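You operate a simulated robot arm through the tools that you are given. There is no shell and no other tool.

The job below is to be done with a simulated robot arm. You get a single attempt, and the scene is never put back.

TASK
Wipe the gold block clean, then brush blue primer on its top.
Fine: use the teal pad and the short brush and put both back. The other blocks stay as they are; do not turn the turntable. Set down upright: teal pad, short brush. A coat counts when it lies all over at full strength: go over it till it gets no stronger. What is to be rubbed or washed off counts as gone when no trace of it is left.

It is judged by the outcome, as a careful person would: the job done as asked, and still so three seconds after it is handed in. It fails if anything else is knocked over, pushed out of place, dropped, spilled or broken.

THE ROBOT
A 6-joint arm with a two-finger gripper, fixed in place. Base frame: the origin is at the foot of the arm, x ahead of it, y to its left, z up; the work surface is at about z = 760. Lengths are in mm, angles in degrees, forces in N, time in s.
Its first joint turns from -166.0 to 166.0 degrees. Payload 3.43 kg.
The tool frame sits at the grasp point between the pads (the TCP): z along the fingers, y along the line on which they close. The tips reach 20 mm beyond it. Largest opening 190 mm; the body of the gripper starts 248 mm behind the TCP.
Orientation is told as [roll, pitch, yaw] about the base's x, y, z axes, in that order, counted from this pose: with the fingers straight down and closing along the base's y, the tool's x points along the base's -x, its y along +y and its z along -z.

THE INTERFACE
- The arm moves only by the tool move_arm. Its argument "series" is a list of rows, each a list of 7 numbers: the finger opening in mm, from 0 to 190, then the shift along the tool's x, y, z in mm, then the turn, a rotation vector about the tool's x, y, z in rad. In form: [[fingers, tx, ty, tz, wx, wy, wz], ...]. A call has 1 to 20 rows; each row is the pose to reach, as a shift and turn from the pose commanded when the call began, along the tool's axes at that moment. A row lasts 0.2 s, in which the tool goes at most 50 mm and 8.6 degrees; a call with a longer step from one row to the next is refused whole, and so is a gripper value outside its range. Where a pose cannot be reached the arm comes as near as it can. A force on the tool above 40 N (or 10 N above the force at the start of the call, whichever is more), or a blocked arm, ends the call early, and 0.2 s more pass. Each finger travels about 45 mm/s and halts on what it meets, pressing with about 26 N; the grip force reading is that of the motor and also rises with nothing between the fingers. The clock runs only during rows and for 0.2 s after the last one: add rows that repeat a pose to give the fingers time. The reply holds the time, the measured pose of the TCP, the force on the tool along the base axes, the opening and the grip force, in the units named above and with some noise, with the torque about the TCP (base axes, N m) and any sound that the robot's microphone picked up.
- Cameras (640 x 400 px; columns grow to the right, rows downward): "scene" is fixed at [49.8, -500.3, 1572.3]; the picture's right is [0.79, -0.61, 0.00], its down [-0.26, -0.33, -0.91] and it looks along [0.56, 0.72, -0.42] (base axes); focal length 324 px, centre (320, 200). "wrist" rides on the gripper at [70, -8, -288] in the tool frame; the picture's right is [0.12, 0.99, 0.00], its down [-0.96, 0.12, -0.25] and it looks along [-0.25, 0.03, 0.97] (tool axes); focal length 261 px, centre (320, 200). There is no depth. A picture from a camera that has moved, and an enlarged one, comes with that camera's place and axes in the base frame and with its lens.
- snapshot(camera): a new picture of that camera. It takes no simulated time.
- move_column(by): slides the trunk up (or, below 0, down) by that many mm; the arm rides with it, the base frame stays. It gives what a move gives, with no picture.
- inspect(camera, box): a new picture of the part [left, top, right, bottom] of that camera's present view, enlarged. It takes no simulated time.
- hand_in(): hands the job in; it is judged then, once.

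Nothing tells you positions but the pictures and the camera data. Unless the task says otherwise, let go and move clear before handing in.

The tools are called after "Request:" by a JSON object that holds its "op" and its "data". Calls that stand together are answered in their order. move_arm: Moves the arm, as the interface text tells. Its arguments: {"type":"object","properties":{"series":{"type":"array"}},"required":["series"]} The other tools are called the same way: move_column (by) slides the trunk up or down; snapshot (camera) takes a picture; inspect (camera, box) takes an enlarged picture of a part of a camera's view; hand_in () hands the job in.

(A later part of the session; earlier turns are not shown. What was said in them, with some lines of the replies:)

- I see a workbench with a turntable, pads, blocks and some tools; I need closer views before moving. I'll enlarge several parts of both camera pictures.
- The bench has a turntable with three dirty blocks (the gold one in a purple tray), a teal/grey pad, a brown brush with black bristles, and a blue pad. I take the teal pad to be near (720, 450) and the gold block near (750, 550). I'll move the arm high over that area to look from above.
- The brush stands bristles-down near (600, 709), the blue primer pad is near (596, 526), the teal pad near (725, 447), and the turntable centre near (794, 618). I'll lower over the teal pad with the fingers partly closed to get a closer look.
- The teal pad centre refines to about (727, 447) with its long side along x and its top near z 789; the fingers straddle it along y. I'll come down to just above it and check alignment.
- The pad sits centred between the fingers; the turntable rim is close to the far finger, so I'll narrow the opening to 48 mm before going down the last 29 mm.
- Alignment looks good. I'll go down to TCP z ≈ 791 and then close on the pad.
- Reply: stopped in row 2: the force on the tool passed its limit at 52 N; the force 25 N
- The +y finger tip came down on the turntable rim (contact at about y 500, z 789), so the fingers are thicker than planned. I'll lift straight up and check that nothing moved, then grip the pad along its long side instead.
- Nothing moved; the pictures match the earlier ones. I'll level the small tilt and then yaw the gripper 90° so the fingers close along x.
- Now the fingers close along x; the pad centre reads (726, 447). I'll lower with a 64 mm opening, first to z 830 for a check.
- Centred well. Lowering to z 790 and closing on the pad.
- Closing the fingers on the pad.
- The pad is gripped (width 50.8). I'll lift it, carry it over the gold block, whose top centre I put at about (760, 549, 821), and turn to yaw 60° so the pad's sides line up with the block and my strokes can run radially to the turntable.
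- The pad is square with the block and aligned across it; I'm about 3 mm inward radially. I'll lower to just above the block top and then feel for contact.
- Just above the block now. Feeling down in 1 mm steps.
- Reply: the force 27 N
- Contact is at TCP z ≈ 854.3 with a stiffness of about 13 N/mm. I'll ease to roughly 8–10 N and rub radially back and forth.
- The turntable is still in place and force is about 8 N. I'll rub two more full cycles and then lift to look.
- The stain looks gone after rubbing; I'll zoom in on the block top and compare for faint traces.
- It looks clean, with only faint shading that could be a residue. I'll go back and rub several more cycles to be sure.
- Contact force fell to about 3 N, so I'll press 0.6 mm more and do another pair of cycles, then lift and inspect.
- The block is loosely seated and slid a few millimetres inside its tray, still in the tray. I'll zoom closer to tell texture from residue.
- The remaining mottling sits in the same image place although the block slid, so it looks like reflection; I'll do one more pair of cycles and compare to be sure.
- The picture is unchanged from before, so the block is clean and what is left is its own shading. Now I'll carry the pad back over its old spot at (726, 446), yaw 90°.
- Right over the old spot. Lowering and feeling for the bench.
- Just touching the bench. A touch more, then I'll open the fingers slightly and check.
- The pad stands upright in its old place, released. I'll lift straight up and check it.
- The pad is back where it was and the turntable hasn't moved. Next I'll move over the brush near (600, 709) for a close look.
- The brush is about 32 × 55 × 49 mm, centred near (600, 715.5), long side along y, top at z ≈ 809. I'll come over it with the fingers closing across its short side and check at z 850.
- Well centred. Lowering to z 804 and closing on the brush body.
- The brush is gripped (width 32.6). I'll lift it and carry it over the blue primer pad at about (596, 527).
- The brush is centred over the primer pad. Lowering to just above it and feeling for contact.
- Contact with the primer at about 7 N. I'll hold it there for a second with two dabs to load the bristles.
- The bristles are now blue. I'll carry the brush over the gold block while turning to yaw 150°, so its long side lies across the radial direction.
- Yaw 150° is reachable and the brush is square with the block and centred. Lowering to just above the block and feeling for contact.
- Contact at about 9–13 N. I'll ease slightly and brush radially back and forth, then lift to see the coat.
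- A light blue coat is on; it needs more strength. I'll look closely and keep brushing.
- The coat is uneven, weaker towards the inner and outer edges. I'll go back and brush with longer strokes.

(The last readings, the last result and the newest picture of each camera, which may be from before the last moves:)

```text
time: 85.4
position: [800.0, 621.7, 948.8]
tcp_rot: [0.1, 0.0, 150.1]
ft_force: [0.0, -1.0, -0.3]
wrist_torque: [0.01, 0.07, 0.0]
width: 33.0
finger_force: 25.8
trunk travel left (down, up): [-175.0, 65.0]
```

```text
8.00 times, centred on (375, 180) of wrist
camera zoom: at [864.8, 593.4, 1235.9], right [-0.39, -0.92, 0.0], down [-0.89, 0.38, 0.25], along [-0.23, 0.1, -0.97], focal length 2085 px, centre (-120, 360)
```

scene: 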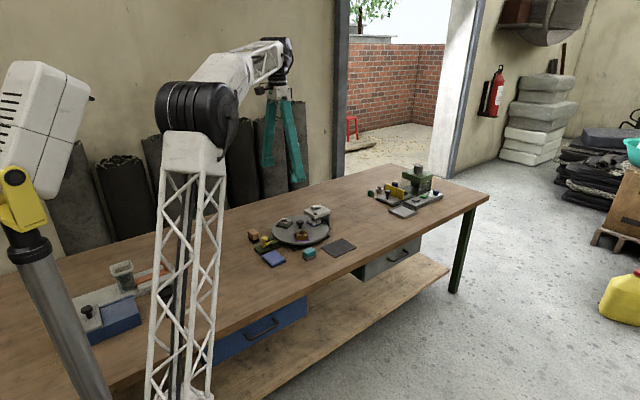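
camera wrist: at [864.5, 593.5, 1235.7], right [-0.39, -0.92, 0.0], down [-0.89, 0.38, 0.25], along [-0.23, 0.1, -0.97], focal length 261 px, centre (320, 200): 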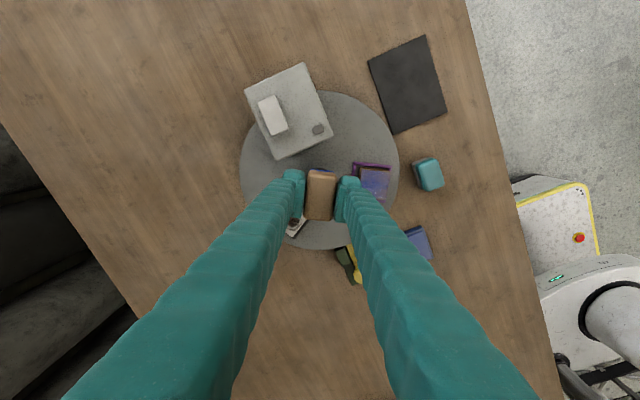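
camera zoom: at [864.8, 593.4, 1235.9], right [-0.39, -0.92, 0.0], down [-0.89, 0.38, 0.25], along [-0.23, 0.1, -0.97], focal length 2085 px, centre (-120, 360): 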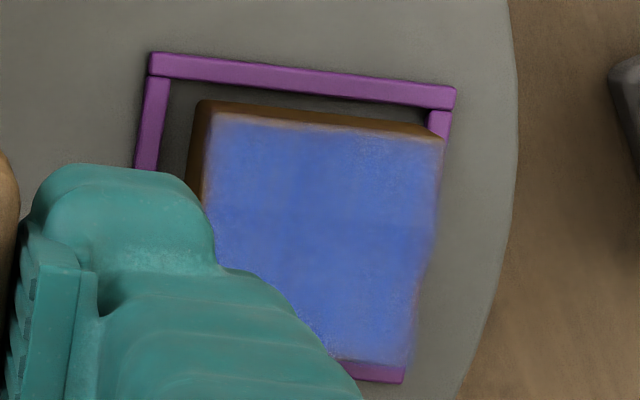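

Much stronger now. I'll go over it again in two lanes shifted ±4 mm sideways to strengthen the edges.

Request:
{"op": "move_arm", "data": {"series": [[20, 0, 20, 10, 0, 0, 0], [20, 0, 50, 25, 0, 0, 0], [20, 4, 80, 50, 0, 0, 0], [20, 4, 80, 70, 0, 0, 0], [20, 4, 80, 78, 0, 0, 0], [20, 4, 80, 80.1, 0, 0, 0], [20, 4, 80, 80.1, 0, 0, 0]]}}

Request:
{"op": "move_arm", "data": {"series": [[20, 0, 7, 0, 0, 0, 0], [20, 0, 14, 0, 0, 0, 0], [20, 0, 21, 0, 0, 0, 0], [20, 0, 15, 0, 0, 0, 0], [20, 0, 8, 0, 0, 0, 0], [20, 0, 1, 0, 0, 0, 0], [20, 0, -6, 0, 0, 0, 0], [20, 0, -13, 0, 0, 0, 0], [20, 0, -20, 0, 0, 0, 0], [20, 0, -13, 0, 0, 0, 0], [20, 0, -6, 0, 0, 0, 0], [20, 0, 0, 0, 0, 0, 0], [20, 0, 0, -5, 0, 0, 0], [20, -8, 0, -5, 0, 0, 0], [20, -8, 0, 0, 0, 0, 0]]}}

Request:
{"op": "move_arm", "data": {"series": [[20, 0, 7, 0, 0, 0, 0], [20, 0, 14, 0, 0, 0, 0], [20, 0, 21, 0, 0, 0, 0], [20, 0, 15, 0, 0, 0, 0], [20, 0, 8, 0, 0, 0, 0], [20, 0, 1, 0, 0, 0, 0], [20, 0, -6, 0, 0, 0, 0], [20, 0, -13, 0, 0, 0, 0], [20, 0, -20, 0, 0, 0, 0], [20, 0, -13, 0, 0, 0, 0], [20, 0, -6, 0, 0, 0, 0], [20, 0, 0, 0, 0, 0, 0]]}}

Request:
{"op": "move_arm", "data": {"series": [[20, 0, 0, -20, 0, 0, 0], [20, 4, -20, -50, 0, 0, 0], [20, 4, -50, -70, 0, 0, 0], [20, 4, -80, -80, 0, 0, 0], [20, 4, -80, -80, 0, 0, 0]]}}

Request:
{"op": "inspect", "data": {"camera": "scene", "box": [280, 205, 330, 245]}}

Request:
{"op": "inspect", "data": {"camera": "wrist", "box": [345, 155, 405, 205]}}

```text
time: 87.0
position: [762.4, 547.3, 867.7]
tcp_rot: [0.1, 0.0, 150.0]
ft_force: [-0.9, -1.5, 4.0]
wrist_torque: [-0.01, 0.03, 0.01]
width: 32.9
finger_force: 25.7
trunk travel left (down, up): [-175.0, 65.0]
```

```text
time: 90.2
position: [755.1, 551.5, 867.9]
tcp_rot: [0.1, 0.1, 150.0]
ft_force: [-0.4, -0.5, 1.1]
wrist_torque: [-0.05, 0.01, -0.03]
width: 32.8
finger_force: 25.9
trunk travel left (down, up): [-175.0, 65.0]
```

```text
time: 92.8
position: [755.4, 553.0, 867.6]
tcp_rot: [0.0, -0.1, 149.9]
ft_force: [2.7, 5.3, 10.6]
wrist_torque: [0.21, -0.09, -0.02]
width: 32.7
finger_force: 26.3
trunk travel left (down, up): [-175.0, 65.0]
```

```text
time: 94.0
position: [799.1, 620.1, 948.8]
tcp_rot: [0.0, 0.0, 149.9]
ft_force: [0.0, -0.1, -1.5]
wrist_torque: [-0.02, 0.01, -0.02]
width: 32.7
finger_force: 26.0
trunk travel left (down, up): [-175.0, 65.0]
```

```text
10.00 times, centred on (305, 225) of scene
camera zoom: at [49.8, -500.3, 1572.3], right [0.79, -0.61, 0.0], down [-0.26, -0.33, -0.91], along [0.56, 0.72, -0.42], focal length 3239 px, centre (470, -50)
```

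zoom: 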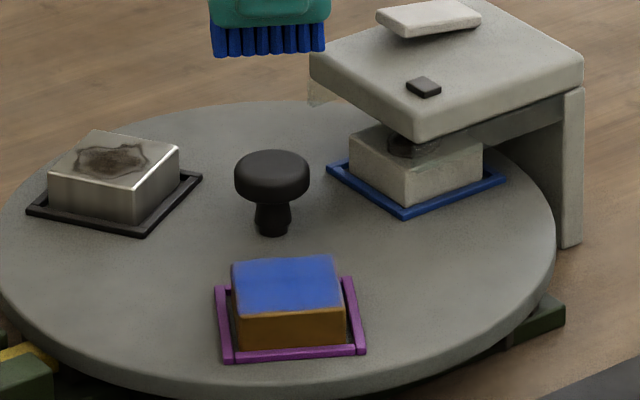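

```text
8.00 times, centred on (375, 180) of wrist
camera zoom: at [864.4, 593.0, 1236.1], right [-0.39, -0.92, 0.0], down [-0.89, 0.38, 0.25], along [-0.23, 0.1, -0.97], focal length 2085 px, centre (-120, 360)
```

zoom: 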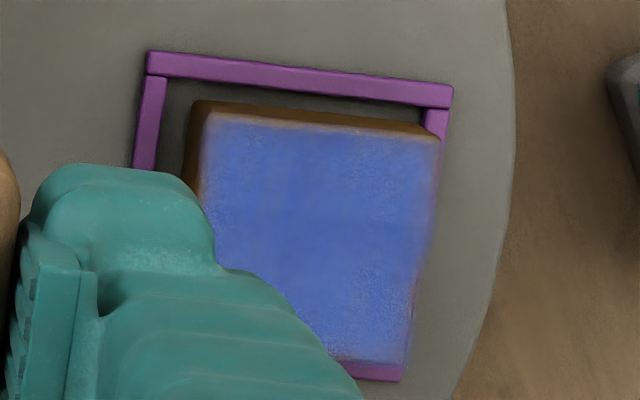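

Strength seems about the same; I'll move sideways to get an unobstructed view of the whole top.

Request:
{"op": "move_arm", "data": {"series": [[20, -24, 30, 0, 0, 0, 0], [20, -48, 60, 0, 0, 0, 0], [20, -70, 80, 0, 0, 0, 0], [20, -70, 80, 0, 0, 0, 0]]}}

Request:
{"op": "snapshot", "data": {"camera": "wrist"}}

Request:
{"op": "inspect", "data": {"camera": "wrist", "box": [290, 90, 350, 140]}}

Request:
{"op": "inspect", "data": {"camera": "scene", "box": [296, 226, 312, 242]}}

```text
time: 95.0
position: [698.3, 583.7, 947.0]
tcp_rot: [0.0, 0.0, 150.1]
ft_force: [0.5, 0.2, -0.3]
wrist_torque: [0.03, -0.03, 0.03]
width: 32.8
finger_force: 25.8
trunk travel left (down, up): [-175.0, 65.0]
```

```text
taken
camera wrist: at [763.4, 557.5, 1235.8], right [-0.39, -0.92, 0.0], down [-0.89, 0.38, 0.25], along [-0.23, 0.1, -0.97], focal length 261 px, centre (320, 200)
```

wrist: 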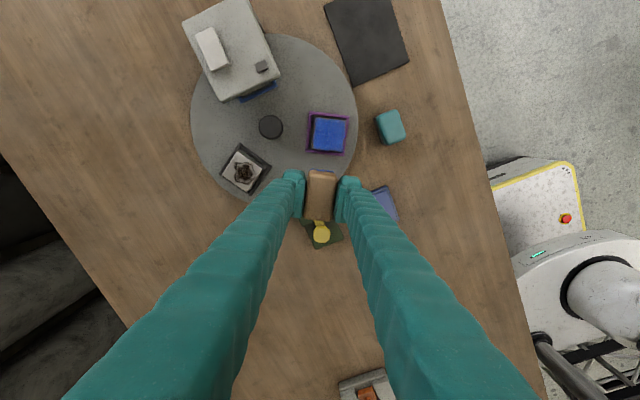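

```text
8.00 times, centred on (320, 115) of wrist
camera zoom: at [763.4, 557.5, 1235.8], right [-0.39, -0.92, 0.0], down [-0.89, 0.38, 0.25], along [-0.23, 0.1, -0.97], focal length 2085 px, centre (320, 880)
```

zoom: 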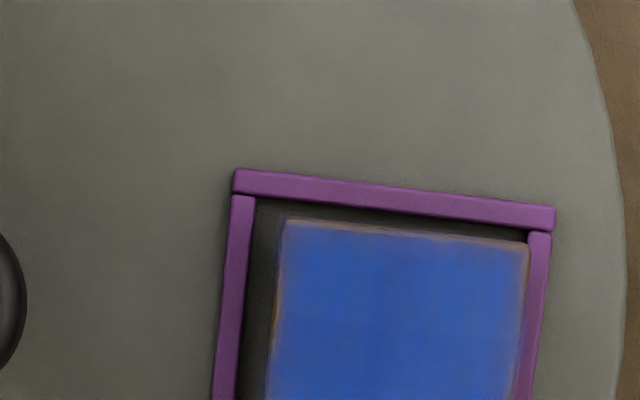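

```text
16.00 times, centred on (304, 234) of scene
camera zoom: at [49.8, -500.3, 1572.3], right [0.79, -0.61, 0.0], down [-0.26, -0.33, -0.91], along [0.56, 0.72, -0.42], focal length 5182 px, centre (576, -344)
```

zoom: 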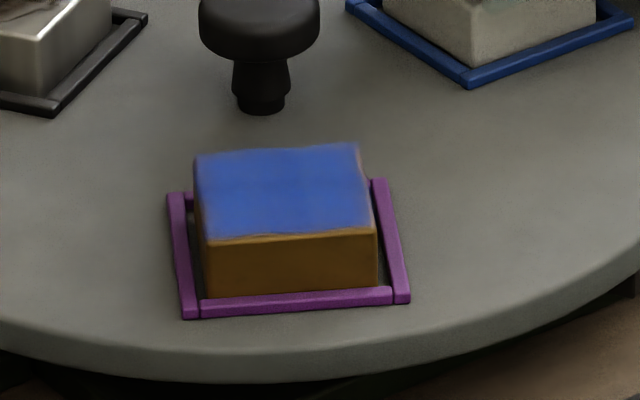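

Request:
{"op": "inspect", "data": {"camera": "wrist", "box": [305, 112, 351, 156]}}

Request:
{"op": "inspect", "data": {"camera": "wrist", "box": [307, 112, 331, 128]}}

Request:
{"op": "inspect", "data": {"camera": "wrist", "box": [325, 138, 349, 154]}}

```text
9.09 times, centred on (328, 134) of wrist
camera zoom: at [763.4, 557.5, 1235.8], right [-0.39, -0.92, 0.0], down [-0.89, 0.38, 0.25], along [-0.23, 0.1, -0.97], focal length 2370 px, centre (247, 800)
```

zoom: 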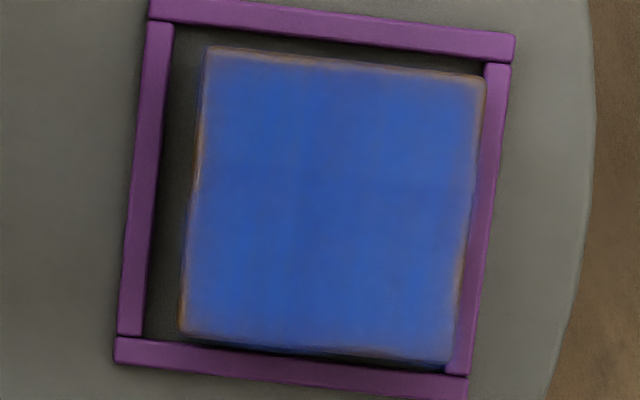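

```text
16.00 times, centred on (319, 120) of wrist
camera zoom: at [763.4, 557.5, 1235.8], right [-0.39, -0.92, 0.0], down [-0.89, 0.38, 0.25], along [-0.23, 0.1, -0.97], focal length 4170 px, centre (336, 1480)
```

zoom: 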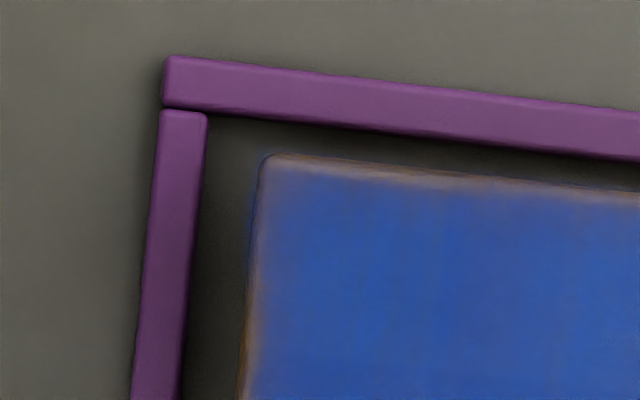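

```text
16.00 times, centred on (337, 146) of wrist
camera zoom: at [763.4, 557.5, 1235.8], right [-0.39, -0.92, 0.0], down [-0.89, 0.38, 0.25], along [-0.23, 0.1, -0.97], focal length 4170 px, centre (48, 1064)
```

zoom: 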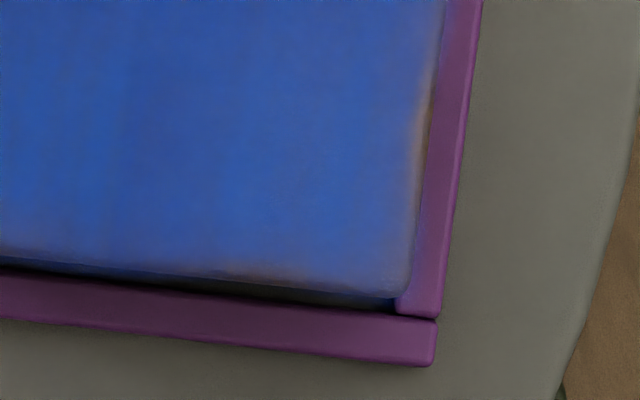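

The top is blue all over with slightly thinner rims. I'll reload the brush with primer and go over it again to see whether it gets any stronger.

Request:
{"op": "move_arm", "data": {"series": [[20, -7.5, 12.4, 0, 0, 0, 0.131], [20, -15, 24.9, 0, 0, 0, 0.262], [20, -22.6, 37.3, 0, 0, 0, 0.393], [20, -30.1, 49.8, 0, 0, 0, 0.524], [20, -37.7, 62.2, 0, 0, 0, 0.655], [20, -45.2, 74.6, 0, 0, 0, 0.786], [20, -52.8, 87, 0, 0, 0, 0.916], [20, -60.3, 99.5, 0, 0, 0, 1.0472], [20, -60.3, 99.5, 0, 0, 0, 1.0472]]}}

Request:
{"op": "inspect", "data": {"camera": "wrist", "box": [240, 110, 400, 210]}}

Request:
{"op": "inspect", "data": {"camera": "scene", "box": [230, 205, 340, 275]}}

```text
time: 97.0
position: [596.5, 527.0, 948.1]
tcp_rot: [0.0, 0.2, 90.0]
ft_force: [-0.6, 0.8, -0.1]
wrist_torque: [0.04, 0.01, -0.01]
width: 32.5
finger_force: 26.0
trunk travel left (down, up): [-175.0, 65.0]
```

```text
4.00 times, centred on (320, 160) of wrist
camera zoom: at [604.8, 459.5, 1235.8], right [-0.99, -0.12, 0.0], down [-0.11, 0.96, 0.25], along [-0.03, 0.24, -0.97], focal length 1043 px, centre (320, 360)
```

zoom: 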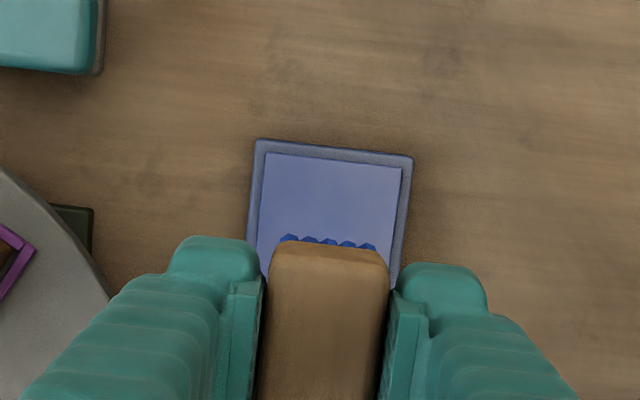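

```text
5.71 times, centred on (285, 240) of scene
camera zoom: at [49.8, -500.3, 1572.3], right [0.79, -0.61, 0.0], down [-0.26, -0.33, -0.91], along [0.56, 0.72, -0.42], focal length 1851 px, centre (520, -29)
```

zoom: 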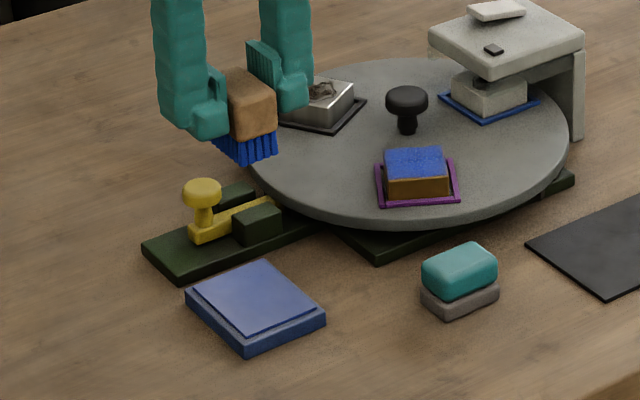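

Above the primer pad again. Dipping as before.

Request:
{"op": "move_arm", "data": {"series": [[20, 0, 0, 40, 0, 0, 0], [20, 0, 0, 80, 0, 0, 0], [20, 0, 0, 110, 0, 0, 0], [20, 0, 0, 122, 0, 0, 0], [20, 0, 0, 125, 0, 0, 0], [20, 0, 0, 125, 0, 0, 0]]}}

Request:
{"op": "move_arm", "data": {"series": [[20, 0, 0, 1.2, 0, 0, 0], [20, 0, 0, 1.2, 0, 0, 0]]}}

Request:
{"op": "move_arm", "data": {"series": [[20, 0, 0, 0.7, 0, 0, 0], [20, 0, 0, 0.7, 0, 0, 0]]}}

```text
time: 98.4
position: [596.7, 529.7, 821.9]
tcp_rot: [-0.1, 0.1, 89.9]
ft_force: [0.6, -0.6, -0.6]
wrist_torque: [0.03, 0.0, -0.02]
width: 32.4
finger_force: 25.7
trunk travel left (down, up): [-175.0, 65.0]
```

```text
time: 99.0
position: [596.9, 528.1, 821.0]
tcp_rot: [0.0, 0.0, 90.0]
ft_force: [-0.8, 0.0, -0.5]
wrist_torque: [0.04, 0.07, 0.0]
width: 32.7
finger_force: 26.1
trunk travel left (down, up): [-175.0, 65.0]
```

```text
time: 99.6
position: [597.2, 527.8, 820.8]
tcp_rot: [-0.1, 0.1, 90.0]
ft_force: [-1.0, -0.8, 6.0]
wrist_torque: [0.0, 0.04, 0.01]
width: 32.6
finger_force: 26.5
trunk travel left (down, up): [-175.0, 65.0]
```

Contact at 6 N; I'll dab a few times, then lift and carry the brush back over the block at yaw 150°.

Request:
{"op": "move_arm", "data": {"series": [[20, 0, 0, 0.2, 0, 0, 0], [20, 0, 0, 0.2, 0, 0, 0], [20, 0, 0, 0.2, 0, 0, 0], [20, 0, 0, -3, 0, 0, 0], [20, 0, 0, 0.2, 0, 0, 0], [20, 0, 0, 0.2, 0, 0, 0], [20, 0, 0, 0.2, 0, 0, 0], [20, 0, 0, -20, 0, 0, 0], [20, 0, 0, -60, 0, 0, 0], [20, 0, 0, -100, 0, 0, 0], [20, 0, 0, -100, 0, 0, 0]]}}

Request:
{"op": "move_arm", "data": {"series": [[20, -2.8, -20.5, 0, 0, 0, -0.131], [20, -5.6, -41, 0, 0, 0, -0.262], [20, -8.4, -61.5, 0, 0, 0, -0.393], [20, -11.2, -82, 0, 0, 0, -0.524], [20, -14, -102.5, 0, 0, 0, -0.655], [20, -16.8, -123, 0, 0, 0, -0.786], [20, -19.6, -143.5, 0, 0, 0, -0.916], [20, -22, -162.5, 0, 0, 0, -1.0472], [20, -22, -162.5, 0, 0, 0, -1.0472]]}}

Request:
{"op": "inspect", "data": {"camera": "wrist", "box": [240, 110, 400, 210]}}

Request:
{"op": "inspect", "data": {"camera": "scene", "box": [230, 205, 340, 275]}}

```text
time: 102.0
position: [596.0, 528.6, 922.9]
tcp_rot: [0.0, 0.1, 90.0]
ft_force: [-1.3, -0.4, -0.5]
wrist_torque: [0.03, 0.0, 0.01]
width: 32.7
finger_force: 26.2
trunk travel left (down, up): [-175.0, 65.0]
```

```text
time: 104.0
position: [758.6, 550.8, 921.8]
tcp_rot: [0.1, 0.0, 150.0]
ft_force: [0.0, -0.4, -0.9]
wrist_torque: [-0.03, -0.03, 0.03]
width: 32.6
finger_force: 25.7
trunk travel left (down, up): [-175.0, 65.0]
```

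```text
4.00 times, centred on (320, 160) of wrist
camera zoom: at [824.8, 524.7, 1209.7], right [-0.39, -0.92, 0.0], down [-0.89, 0.38, 0.25], along [-0.23, 0.1, -0.97], focal length 1043 px, centre (320, 360)
```

zoom: 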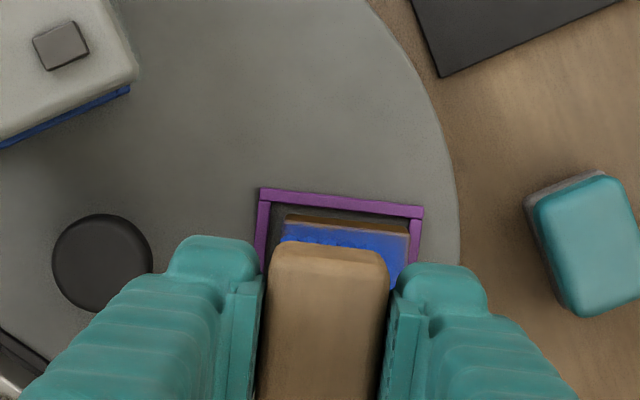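

```text
5.71 times, centred on (285, 240) of scene
camera zoom: at [49.8, -500.3, 1572.3], right [0.79, -0.61, 0.0], down [-0.26, -0.33, -0.91], along [0.56, 0.72, -0.42], focal length 1851 px, centre (520, -29)
```

zoom: 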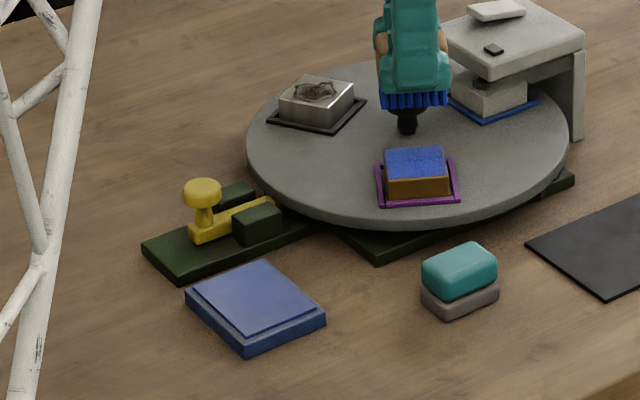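

Lowering back onto the block for another full round of strokes.

Request:
{"op": "move_arm", "data": {"series": [[20, 0, 0, 25, 0, 0, 0], [20, 0, 0, 42, 0, 0, 0], [20, 0, 0, 51, 0, 0, 0], [20, 0, 0, 53.5, 0, 0, 0], [20, 0, 0, 53.5, 0, 0, 0]]}}

Request:
{"op": "move_arm", "data": {"series": [[20, 0, 0, 0.6, 0, 0, 0], [20, 0, 0, 0.6, 0, 0, 0]]}}

```text
time: 105.2
position: [760.1, 551.3, 868.2]
tcp_rot: [0.2, -0.1, 150.0]
ft_force: [-0.4, -0.5, -0.4]
wrist_torque: [0.0, 0.03, -0.03]
width: 32.6
finger_force: 26.4
trunk travel left (down, up): [-175.0, 65.0]
```

```text
time: 105.8
position: [758.7, 550.4, 868.6]
tcp_rot: [0.0, -0.1, 150.0]
ft_force: [-1.1, 0.3, 8.3]
wrist_torque: [0.04, -0.03, 0.02]
width: 32.3
finger_force: 25.7
trunk travel left (down, up): [-175.0, 65.0]
```

Contact at 8 N. Stroking in three lanes.

Request:
{"op": "move_arm", "data": {"series": [[20, 0, 7, 0, 0, 0, 0], [20, 0, 14, 0, 0, 0, 0], [20, 0, 22, 0, 0, 0, 0], [20, 0, 15, 0, 0, 0, 0], [20, 0, 8, 0, 0, 0, 0], [20, 0, 1, 0, 0, 0, 0], [20, 0, -6, 0, 0, 0, 0], [20, 0, -13, 0, 0, 0, 0], [20, 0, -22, 0, 0, 0, 0], [20, 0, -13, 0, 0, 0, 0], [20, 0, -6, 0, 0, 0, 0], [20, 0, 0, 0, 0, 0, 0], [20, 0, 0, -5, 0, 0, 0], [20, -4, 0, -5, 0, 0, 0], [20, -4, 0, 0.1, 0, 0, 0], [20, -4, 0, 0.1, 0, 0, 0]]}}

Request:
{"op": "move_arm", "data": {"series": [[20, 0, 7, 0, 0, 0, 0], [20, 0, 14, 0, 0, 0, 0], [20, 0, 22, 0, 0, 0, 0], [20, 0, 15, 0, 0, 0, 0], [20, 0, 8, 0, 0, 0, 0], [20, 0, 1, 0, 0, 0, 0], [20, 0, -6, 0, 0, 0, 0], [20, 0, -13, 0, 0, 0, 0], [20, 0, -22, 0, 0, 0, 0], [20, 0, -13, 0, 0, 0, 0], [20, 0, -6, 0, 0, 0, 0], [20, 0, 0, 0, 0, 0, 0], [20, 0, 0, -5, 0, 0, 0], [20, 8, 0, -5, 0, 0, 0], [20, 8, 0, 0.1, 0, 0, 0], [20, 8, 0, 0.1, 0, 0, 0]]}}

Request:
{"op": "move_arm", "data": {"series": [[20, 0, 7, 0, 0, 0, 0], [20, 0, 14, 0, 0, 0, 0], [20, 0, 22, 0, 0, 0, 0], [20, 0, 15, 0, 0, 0, 0], [20, 0, 8, 0, 0, 0, 0], [20, 0, 1, 0, 0, 0, 0], [20, 0, -6, 0, 0, 0, 0], [20, 0, -13, 0, 0, 0, 0], [20, 0, -22, 0, 0, 0, 0], [20, 0, -13, 0, 0, 0, 0], [20, 0, -6, 0, 0, 0, 0], [20, 0, 0, 0, 0, 0, 0]]}}

Request:
{"op": "move_arm", "data": {"series": [[20, 0, 0, -20, 0, 0, 0], [20, -10, 0, -50, 0, 0, 0], [20, -40, 0, -70, 0, 0, 0], [20, -74, 0, -80, 0, 0, 0], [20, -74, 0, -80, 0, 0, 0]]}}

Request:
{"op": "inspect", "data": {"camera": "wrist", "box": [305, 112, 351, 156]}}

Request:
{"op": "inspect", "data": {"camera": "scene", "box": [280, 205, 330, 245]}}

```text
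time: 109.2
position: [755.6, 552.6, 867.1]
tcp_rot: [0.1, 0.0, 150.0]
ft_force: [-0.7, -3.2, 6.7]
wrist_torque: [0.0, -0.01, -0.02]
width: 32.3
finger_force: 25.8
trunk travel left (down, up): [-175.0, 65.0]
```

```text
time: 112.6
position: [761.9, 548.8, 868.4]
tcp_rot: [0.1, 0.0, 150.0]
ft_force: [-1.1, -2.1, 4.0]
wrist_torque: [-0.04, -0.04, -0.03]
width: 32.8
finger_force: 25.3
trunk travel left (down, up): [-175.0, 65.0]
```

```text
time: 115.2
position: [761.3, 549.2, 866.9]
tcp_rot: [0.1, -0.1, 150.0]
ft_force: [0.3, 2.2, 5.2]
wrist_torque: [0.11, -0.03, 0.03]
width: 32.7
finger_force: 25.8
trunk travel left (down, up): [-175.0, 65.0]
```

```text
time: 116.4
position: [697.1, 585.6, 947.9]
tcp_rot: [0.0, 0.1, 149.9]
ft_force: [0.0, -0.8, -0.1]
wrist_torque: [0.01, -0.02, -0.02]
width: 32.7
finger_force: 25.8
trunk travel left (down, up): [-175.0, 65.0]
```

```text
9.09 times, centred on (328, 134) of wrist
camera zoom: at [763.2, 558.3, 1235.5], right [-0.39, -0.92, 0.0], down [-0.89, 0.38, 0.25], along [-0.23, 0.1, -0.97], focal length 2370 px, centre (247, 800)
```

zoom: 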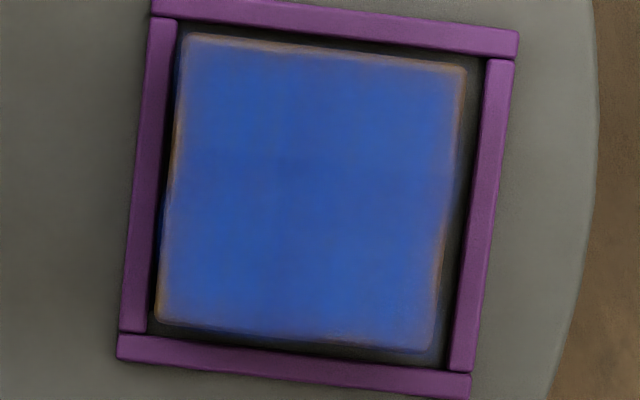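

```text
10.00 times, centred on (305, 225) of scene
camera zoom: at [49.8, -500.3, 1572.3], right [0.79, -0.61, 0.0], down [-0.26, -0.33, -0.91], along [0.56, 0.72, -0.42], focal length 3239 px, centre (470, -50)
```

zoom: 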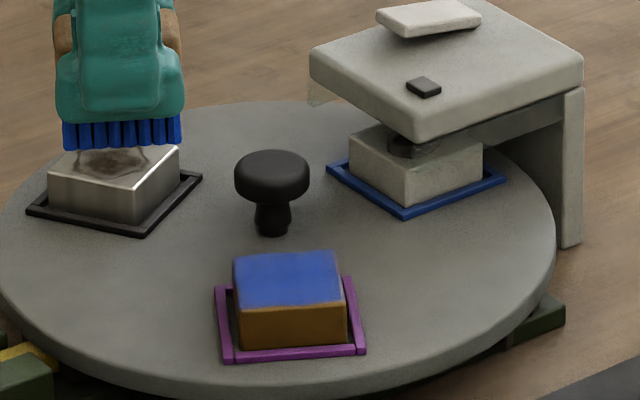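

The centre is unchanged, so full strength there. I'll check rims and corners closely.

Request:
{"op": "inspect", "data": {"camera": "wrist", "box": [307, 112, 331, 128]}}

Request:
{"op": "inspect", "data": {"camera": "wrist", "box": [323, 138, 347, 154]}}

Request:
{"op": "inspect", "data": {"camera": "wrist", "box": [305, 136, 329, 152]}}

Request:
{"op": "inspect", "data": {"camera": "wrist", "box": [325, 114, 349, 130]}}

Request:
{"op": "inspect", "data": {"camera": "scene", "box": [296, 226, 312, 242]}}

```text
16.00 times, centred on (319, 120) of wrist
camera zoom: at [763.2, 558.3, 1235.5], right [-0.39, -0.92, 0.0], down [-0.89, 0.38, 0.25], along [-0.23, 0.1, -0.97], focal length 4170 px, centre (336, 1480)
```

zoom: 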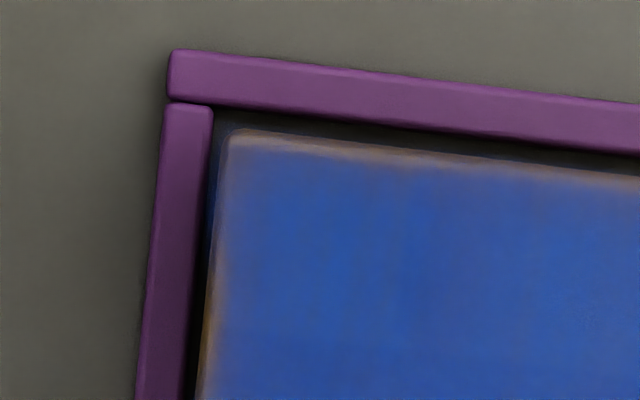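

```text
16.00 times, centred on (335, 146) of wrist
camera zoom: at [763.2, 558.3, 1235.5], right [-0.39, -0.92, 0.0], down [-0.89, 0.38, 0.25], along [-0.23, 0.1, -0.97], focal length 4170 px, centre (80, 1064)
```

zoom: 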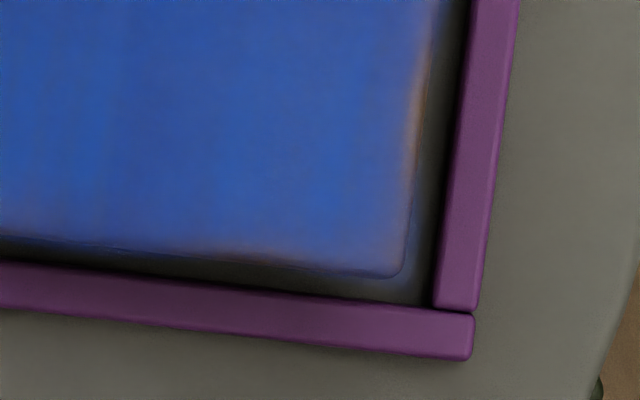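

```text
16.00 times, centred on (317, 144) of wrist
camera zoom: at [763.2, 558.3, 1235.5], right [-0.39, -0.92, 0.0], down [-0.89, 0.38, 0.25], along [-0.23, 0.1, -0.97], focal length 4170 px, centre (368, 1096)
```

zoom: 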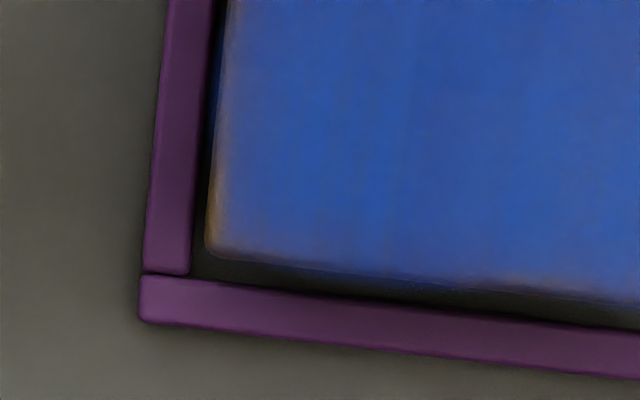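

```text
16.00 times, centred on (337, 122) of wrist
camera zoom: at [763.2, 558.3, 1235.5], right [-0.39, -0.92, 0.0], down [-0.89, 0.38, 0.25], along [-0.23, 0.1, -0.97], focal length 4170 px, centre (48, 1448)
```

zoom: 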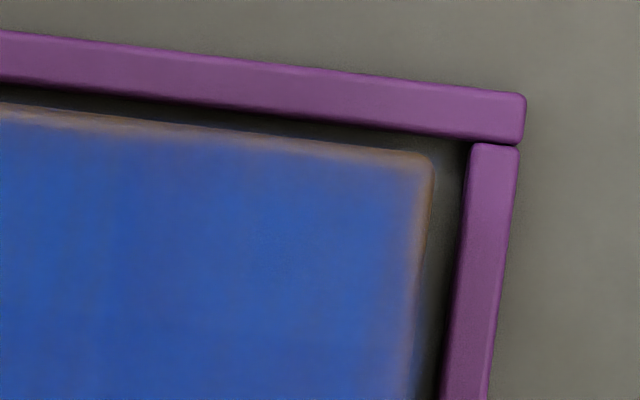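

```text
16.00 times, centred on (304, 234) of scene
camera zoom: at [49.8, -500.3, 1572.3], right [0.79, -0.61, 0.0], down [-0.26, -0.33, -0.91], along [0.56, 0.72, -0.42], focal length 5182 px, centre (576, -344)
```

zoom: 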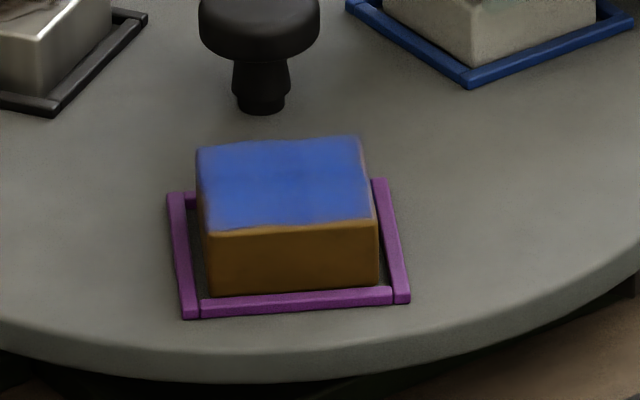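

The top is evenly blue; only the rounded rim looks thinner. To be sure it gets no stronger, I'll do one more round with lanes at ±6 mm and compare.

Request:
{"op": "move_arm", "data": {"series": [[20, 36, 0, 10, 0, 0, 0], [20, 76, 0, 35, 0, 0, 0], [20, 76, 0, 60, 0, 0, 0], [20, 76, 0, 76, 0, 0, 0], [20, 76, 0, 80, 0, 0, 0], [20, 76, 0, 80.3, 0, 0, 0]]}}

Request:
{"op": "move_arm", "data": {"series": [[20, 0, 7, 0, 0, 0, 0], [20, 0, 14, 0, 0, 0, 0], [20, 0, 22, 0, 0, 0, 0], [20, 0, 15, 0, 0, 0, 0], [20, 0, 8, 0, 0, 0, 0], [20, 0, 1, 0, 0, 0, 0], [20, 0, -6, 0, 0, 0, 0], [20, 0, -13, 0, 0, 0, 0], [20, 0, -22, 0, 0, 0, 0], [20, 0, -13, 0, 0, 0, 0], [20, 0, -6, 0, 0, 0, 0], [20, 0, 0, 0, 0, 0, 0], [20, 0, 0, -5, 0, 0, 0], [20, -12, 0, -5, 0, 0, 0], [20, -12, 0, 0.1, 0, 0, 0], [20, -12, 0, 0.1, 0, 0, 0]]}}

Request:
{"op": "move_arm", "data": {"series": [[20, 0, 7, 0, 0, 0, 0], [20, 0, 14, 0, 0, 0, 0], [20, 0, 22, 0, 0, 0, 0], [20, 0, 15, 0, 0, 0, 0], [20, 0, 8, 0, 0, 0, 0], [20, 0, 1, 0, 0, 0, 0], [20, 0, -6, 0, 0, 0, 0], [20, 0, -13, 0, 0, 0, 0], [20, 0, -22, 0, 0, 0, 0], [20, 0, -13, 0, 0, 0, 0], [20, 0, -6, 0, 0, 0, 0], [20, 0, 0, 0, 0, 0, 0], [20, 0, 0, -5, 0, 0, 0], [20, 6, 0, -5, 0, 0, 0], [20, 6, 0, 0, 0, 0, 0], [20, 6, 0, 0, 0, 0, 0]]}}

Request:
{"op": "move_arm", "data": {"series": [[20, 0, 7, 0, 0, 0, 0], [20, 0, 14, 0, 0, 0, 0], [20, 0, 22, 0, 0, 0, 0], [20, 0, 15, 0, 0, 0, 0], [20, 0, 8, 0, 0, 0, 0], [20, 0, 1, 0, 0, 0, 0], [20, 0, -6, 0, 0, 0, 0], [20, 0, -13, 0, 0, 0, 0], [20, 0, -22, 0, 0, 0, 0], [20, 0, -13, 0, 0, 0, 0], [20, 0, -6, 0, 0, 0, 0], [20, 0, 0, 0, 0, 0, 0]]}}

Request:
{"op": "move_arm", "data": {"series": [[20, 0, 0, -20, 0, 0, 0], [20, -10, 0, -50, 0, 0, 0], [20, -40, 0, -70, 0, 0, 0], [20, -70, 0, -80, 0, 0, 0], [20, -70, 0, -80, 0, 0, 0]]}}

Request:
{"op": "inspect", "data": {"camera": "wrist", "box": [305, 112, 351, 156]}}

Request:
{"op": "inspect", "data": {"camera": "scene", "box": [280, 205, 330, 245]}}

```text
time: 117.8
position: [763.1, 547.9, 869.1]
tcp_rot: [0.0, 0.0, 150.1]
ft_force: [-1.5, -1.5, 6.3]
wrist_torque: [-0.06, 0.05, 0.05]
width: 32.7
finger_force: 25.6
trunk travel left (down, up): [-175.0, 65.0]
```

```text
time: 121.2
position: [754.3, 553.1, 866.2]
tcp_rot: [-0.1, 0.0, 150.0]
ft_force: [-0.3, -0.6, 6.3]
wrist_torque: [0.0, -0.05, 0.0]
width: 32.7
finger_force: 25.8
trunk travel left (down, up): [-175.0, 65.0]
```

```text
time: 124.6
position: [758.3, 549.7, 867.8]
tcp_rot: [0.0, 0.1, 150.0]
ft_force: [-0.3, -1.9, 7.2]
wrist_torque: [-0.03, 0.03, -0.03]
width: 32.5
finger_force: 25.9
trunk travel left (down, up): [-175.0, 65.0]
```

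```text
time: 127.2
position: [758.9, 551.4, 867.2]
tcp_rot: [0.0, 0.0, 150.0]
ft_force: [0.5, 2.4, 7.1]
wrist_torque: [0.18, -0.07, 0.03]
width: 32.6
finger_force: 25.9
trunk travel left (down, up): [-175.0, 65.0]
```

```text
time: 128.4
position: [697.9, 586.7, 946.9]
tcp_rot: [0.1, 0.0, 150.0]
ft_force: [0.2, 1.6, -0.9]
wrist_torque: [-0.03, 0.0, 0.0]
width: 32.8
finger_force: 25.6
trunk travel left (down, up): [-175.0, 65.0]
```

```text
9.09 times, centred on (328, 134) of wrist
camera zoom: at [763.5, 558.9, 1234.0], right [-0.39, -0.92, 0.0], down [-0.89, 0.38, 0.25], along [-0.23, 0.1, -0.97], focal length 2370 px, centre (247, 800)
```

zoom: 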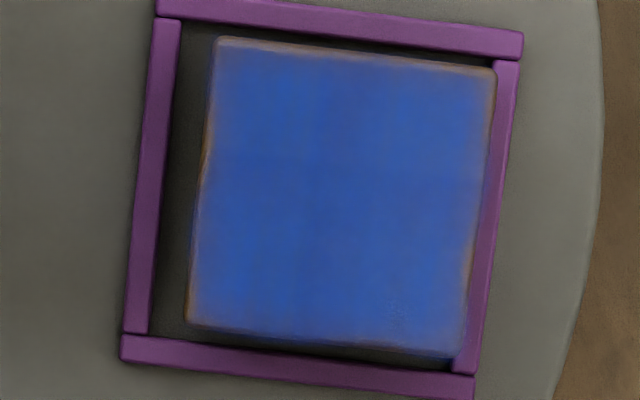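

```text
10.00 times, centred on (305, 225) of scene
camera zoom: at [49.8, -500.3, 1572.3], right [0.79, -0.61, 0.0], down [-0.26, -0.33, -0.91], along [0.56, 0.72, -0.42], focal length 3239 px, centre (470, -50)
```

zoom: 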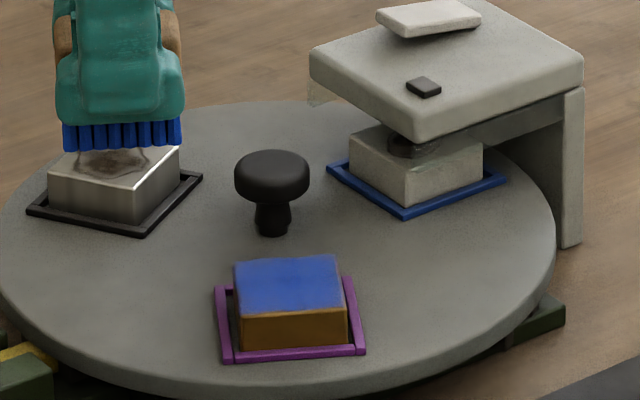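

No change in strength from the last round. I'll check one faint speckled spot near the lower right before putting the brush away.

Request:
{"op": "inspect", "data": {"camera": "wrist", "box": [325, 138, 349, 154]}}

Request:
{"op": "inspect", "data": {"camera": "wrist", "box": [315, 122, 339, 138]}}

```text
16.00 times, centred on (337, 146) of wrist
camera zoom: at [763.5, 558.9, 1234.0], right [-0.39, -0.92, 0.0], down [-0.89, 0.38, 0.25], along [-0.23, 0.1, -0.97], focal length 4170 px, centre (48, 1064)
```

zoom: 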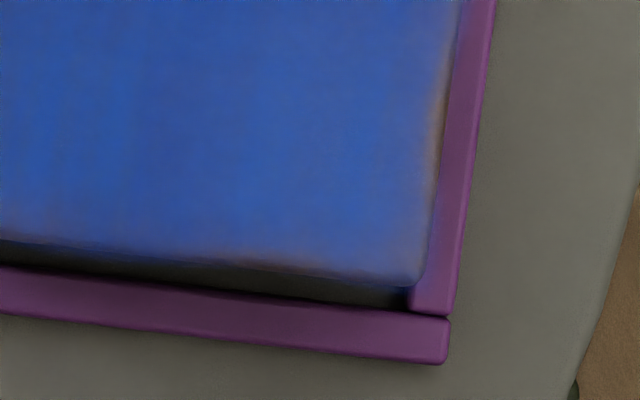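

```text
16.00 times, centred on (327, 130) of wrist
camera zoom: at [763.5, 558.9, 1234.0], right [-0.39, -0.92, 0.0], down [-0.89, 0.38, 0.25], along [-0.23, 0.1, -0.97], focal length 4170 px, centre (208, 1320)
```

zoom: 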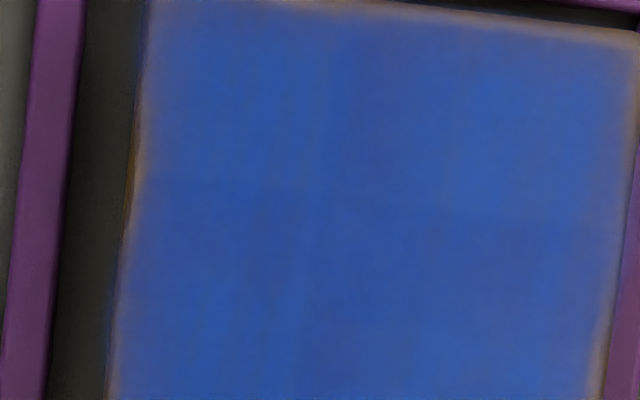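

The coat is even and at full strength. Now I'll carry the brush back over its old place at (600, 715.5), yaw 90°.

Request:
{"op": "move_arm", "data": {"series": [[20, -18.7, -7.8, 0, 0, 0, 0.131], [20, -37.3, -15.7, 0, 0, 0, 0.262], [20, -56, -23.5, 0, 0, 0, 0.393], [20, -74.7, -31.3, 0, 0, 0, 0.524], [20, -93.4, -39.2, 0, 0, 0, 0.655], [20, -112, -47, 0, 0, 0, 0.786], [20, -130.7, -54.9, 0, 0, 0, 0.916], [20, -149.4, -62.7, 0, 0, 0, 1.0472], [20, -149.4, -62.7, 0, 0, 0, 1.0472]]}}

Request:
{"op": "move_arm", "data": {"series": [[20, 0, 0, 40, 0, 0, 0], [20, 0, 0, 80, 0, 0, 0], [20, 0, 0, 115, 0, 0, 0], [20, 0, 0, 130, 0, 0, 0], [20, 0, 0, 130, 0, 0, 0]]}}

Request:
{"op": "inspect", "data": {"camera": "scene", "box": [230, 210, 290, 260]}}

Request:
{"op": "inspect", "data": {"camera": "wrist", "box": [240, 120, 400, 220]}}

```text
time: 130.4
position: [600.0, 715.9, 947.0]
tcp_rot: [0.0, 0.1, 89.8]
ft_force: [0.5, -0.1, -0.4]
wrist_torque: [-0.01, -0.01, -0.03]
width: 32.6
finger_force: 25.7
trunk travel left (down, up): [-175.0, 65.0]
```

```text
time: 131.6
position: [599.2, 715.3, 816.7]
tcp_rot: [0.0, 0.1, 89.9]
ft_force: [0.6, -0.8, -0.4]
wrist_torque: [-0.01, 0.01, 0.0]
width: 32.6
finger_force: 26.6
trunk travel left (down, up): [-175.0, 65.0]
```

```text
8.00 times, centred on (260, 235) of scene
camera zoom: at [49.8, -500.3, 1572.3], right [0.79, -0.61, 0.0], down [-0.26, -0.33, -0.91], along [0.56, 0.72, -0.42], focal length 2591 px, centre (800, -80)
```

zoom: 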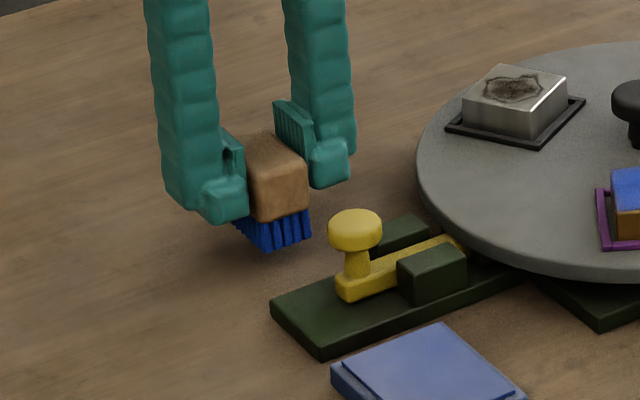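

```text
4.00 times, centred on (320, 170) of wrist
camera zoom: at [608.3, 646.2, 1104.9], right [-0.99, -0.12, 0.0], down [-0.12, 0.96, 0.25], along [-0.03, 0.24, -0.97], focal length 1043 px, centre (320, 320)
```

zoom: 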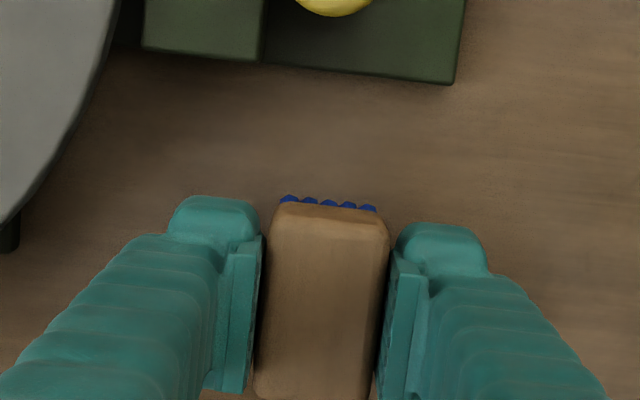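

Over its old place. Lowering and feeling for the bench.

Request:
{"op": "move_arm", "data": {"series": [[20, 0, 0, 6, 0, 0, 0], [20, 0, 0, 11, 0, 0, 0], [20, 0, 0, 11.5, 0, 0, 0], [20, 0, 0, 11.5, 0, 0, 0]]}}

Request:
{"op": "move_arm", "data": {"series": [[20, 0, 0, 0.6, 0, 0, 0], [20, 0, 0, 0.6, 0, 0, 0]]}}

Request:
{"op": "move_arm", "data": {"series": [[20, 0, 0, 0.5, 0, 0, 0], [20, 0, 0, 0.5, 0, 0, 0]]}}

```text
time: 132.6
position: [599.9, 714.5, 804.9]
tcp_rot: [0.0, 0.1, 90.0]
ft_force: [-0.3, -0.2, -0.8]
wrist_torque: [-0.01, 0.0, 0.0]
width: 32.7
finger_force: 25.7
trunk travel left (down, up): [-175.0, 65.0]
```

```text
time: 133.2
position: [599.7, 715.2, 804.1]
tcp_rot: [0.0, 0.1, 90.0]
ft_force: [-0.3, -0.8, -0.9]
wrist_torque: [-0.02, -0.02, -0.02]
width: 32.8
finger_force: 26.4
trunk travel left (down, up): [-175.0, 65.0]
```

```text
time: 133.8
position: [600.1, 714.2, 804.2]
tcp_rot: [0.1, 0.1, 89.9]
ft_force: [0.0, -0.3, -0.4]
wrist_torque: [-0.01, 0.02, 0.02]
width: 33.0
finger_force: 25.9
trunk travel left (down, up): [-175.0, 65.0]
```

Request:
{"op": "move_arm", "data": {"series": [[20, 0, 0, 0.5, 0, 0, 0], [20, 0, 0, 0.5, 0, 0, 0]]}}

Request:
{"op": "move_arm", "data": {"series": [[20, 0, 0, 0.4, 0, 0, 0], [20, 0, 0, 0.4, 0, 0, 0]]}}

```text
time: 134.4
position: [600.4, 714.4, 802.3]
tcp_rot: [0.0, 0.1, 90.1]
ft_force: [-0.5, 0.3, -0.8]
wrist_torque: [0.01, 0.0, -0.02]
width: 32.8
finger_force: 25.9
trunk travel left (down, up): [-175.0, 65.0]
```

```text
time: 135.0
position: [600.1, 715.3, 802.7]
tcp_rot: [0.1, 0.1, 90.0]
ft_force: [-0.8, 0.5, -0.3]
wrist_torque: [0.01, 0.02, -0.01]
width: 32.7
finger_force: 26.2
trunk travel left (down, up): [-175.0, 65.0]
```

Request:
{"op": "move_arm", "data": {"series": [[20, 0, 0, 0.4, 0, 0, 0], [20, 0, 0, 0.4, 0, 0, 0]]}}

Request:
{"op": "move_arm", "data": {"series": [[20, 0, 0, 0.4, 0, 0, 0], [20, 0, 0, 0.4, 0, 0, 0]]}}

Request:
{"op": "inspect", "data": {"camera": "scene", "box": [240, 220, 280, 250]}}

```text
time: 135.6
position: [599.5, 714.9, 803.1]
tcp_rot: [0.0, 0.1, 90.0]
ft_force: [-0.4, -0.4, 1.8]
wrist_torque: [0.02, 0.03, 0.04]
width: 32.7
finger_force: 26.2
trunk travel left (down, up): [-175.0, 65.0]
```

```text
time: 136.2
position: [600.3, 714.2, 803.0]
tcp_rot: [0.0, -0.1, 90.0]
ft_force: [0.0, 2.3, 5.1]
wrist_torque: [0.03, 0.04, 0.02]
width: 32.9
finger_force: 26.2
trunk travel left (down, up): [-175.0, 65.0]
```

```text
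13.33 times, centred on (260, 235) of scene
camera zoom: at [49.8, -500.3, 1572.3], right [0.79, -0.61, 0.0], down [-0.26, -0.33, -0.91], along [0.56, 0.72, -0.42], focal length 4318 px, centre (1120, -267)
```

zoom: 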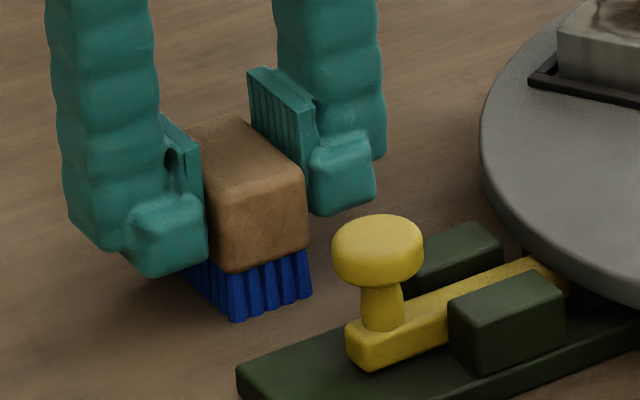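

The bristles rest on the bench with about 5 N. I'll open the fingers gently and lift clear.

Request:
{"op": "move_arm", "data": {"series": [[34, 0, 0, -0.3, 0, 0, 0], [42, 0, 0, -0.3, 0, 0, 0], [50, 0, 0, -0.3, 0, 0, 0], [50, 0, 0, -0.3, 0, 0, 0]]}}

Request:
{"op": "move_arm", "data": {"series": [[50, 0, 0, -15, 0, 0, 0], [54, 0, 0, -50, 0, 0, 0], [60, 0, 0, -90, 0, 0, 0], [60, 0, 0, -130, 0, 0, 0], [60, 0, 0, -160, 0, 0, 0], [60, 0, 0, -160, 0, 0, 0]]}}

Request:
{"op": "inspect", "data": {"camera": "scene", "box": [230, 200, 350, 275]}}

Request:
{"op": "snapshot", "data": {"camera": "wrist"}}

```text
time: 137.2
position: [600.5, 713.7, 802.7]
tcp_rot: [-0.1, 0.1, 90.0]
ft_force: [0.4, 0.6, -0.1]
wrist_torque: [-0.02, -0.01, -0.01]
width: 49.7
finger_force: 0.1
trunk travel left (down, up): [-175.0, 65.0]
```

```text
time: 138.6
position: [600.3, 714.6, 962.5]
tcp_rot: [0.0, 0.1, 90.0]
ft_force: [-0.1, 0.4, 0.1]
wrist_torque: [-0.01, -0.01, 0.02]
width: 59.9
finger_force: 0.0
trunk travel left (down, up): [-175.0, 65.0]
```

```text
5.33 times, centred on (290, 238) of scene
camera zoom: at [49.8, -500.3, 1572.3], right [0.79, -0.61, 0.0], down [-0.26, -0.33, -0.91], along [0.56, 0.72, -0.42], focal length 1727 px, centre (480, 0)
```

zoom: 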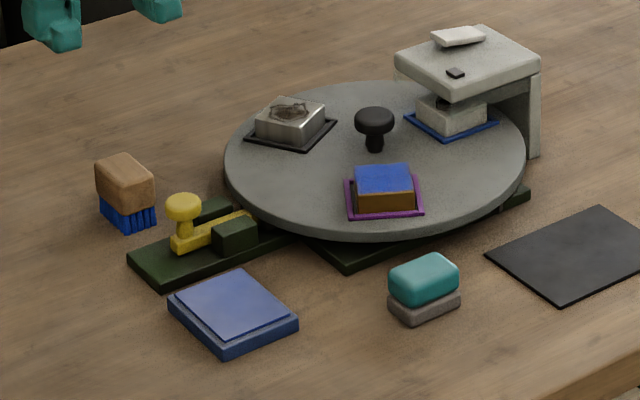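

```text
taken
camera wrist: at [608.7, 645.9, 1250.7], right [-0.99, -0.12, 0.0], down [-0.12, 0.96, 0.25], along [-0.03, 0.24, -0.97], focal length 261 px, centre (320, 200)
```

wrist: 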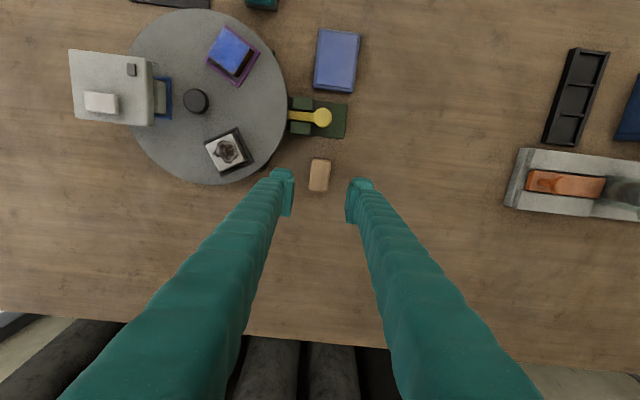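

Brush and pad both stand upright in their places, and nothing else has moved. I'll raise the arm a bit further clear and take a last look.

Request:
{"op": "move_arm", "data": {"series": [[60, 0, 0, -45, 0, 0, 0], [60, 0, 20, -90, 0, 0, 0], [60, 0, 50, -130, 0, 0, 0], [60, 0, 50, -130, 0, 0, 0], [60, 0, 50, -130, 0, 0, 0]]}}

Request:
{"op": "inspect", "data": {"camera": "scene", "box": [230, 190, 370, 280]}}

Request:
{"op": "inspect", "data": {"camera": "wrist", "box": [120, 20, 380, 200]}}

```text
time: 139.8
position: [550.1, 715.1, 1093.3]
tcp_rot: [0.1, 0.1, 90.1]
ft_force: [-0.4, -0.3, 0.7]
wrist_torque: [0.0, 0.02, -0.03]
width: 60.0
finger_force: 0.1
trunk travel left (down, up): [-175.0, 65.0]
```

```text
4.44 times, centred on (300, 235) of scene
camera zoom: at [49.8, -500.3, 1572.3], right [0.79, -0.61, 0.0], down [-0.26, -0.33, -0.91], along [0.56, 0.72, -0.42], focal length 1439 px, centre (409, 44)
```

zoom: 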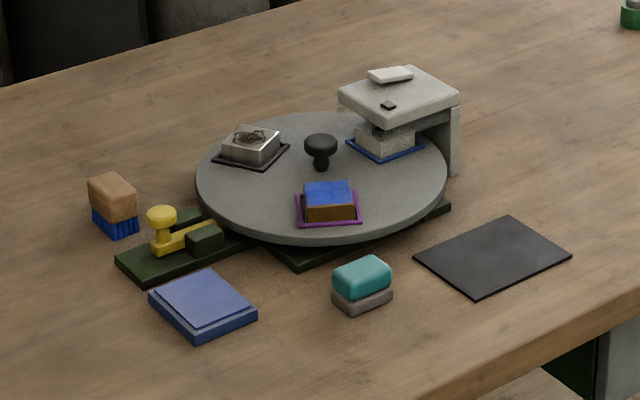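

```text
2.22 times, centred on (250, 110) of wrist
camera zoom: at [558.2, 646.7, 1380.5], right [-0.99, -0.12, 0.0], down [-0.12, 0.96, 0.25], along [-0.03, 0.24, -0.97], focal length 579 px, centre (476, 400)
```

zoom: 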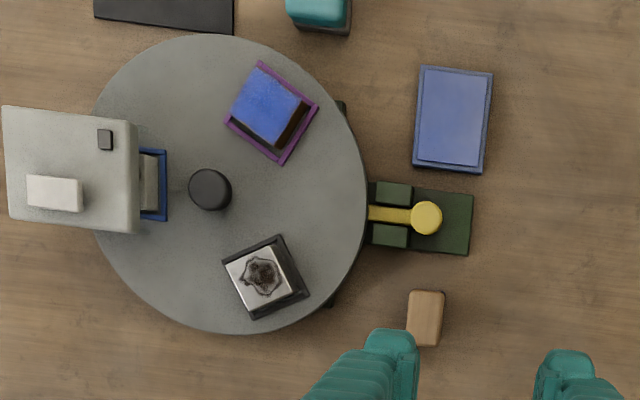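

The final pictures match the first ones, apart from the blue top on the gold block and blue primer left on the bristles. The pad and brush stand upright in their places, the turntable and the other blocks haven't moved, and the arm is clear. Handing in.

Request:
{"op": "hand_in", "data": {}}

```text
The job is handed in.
```

The gold block's top is wiped clean and covered with blue primer. I handed the job in, but the reply gave no verdict.

- **Wiping:** The stain came off with the teal pad. After the last rubs the surface looked the same as before, so I took the faint shading left as reflection.
- **Primer:** I loaded the short brush from the blue pad twice. I brushed until a further round made no visible difference. The coat is even, but the thin rounded rim of the block looks slightly paler in close-ups.
- **Putting back:** The teal pad and the short brush stand upright where they were, and the bristles still have blue primer on them.
- **Rest of the scene:** The turntable and the other blocks are where they started.
- **Rim contact:** On my first try at the pad, a finger pressed on the turntable rim and the arm stopped at 52 N. I changed the grip, and nothing had moved.
- **Gold block position:** The gold block sits loosely in its purple tray. It slid a few millimetres within it during wiping and brushing.
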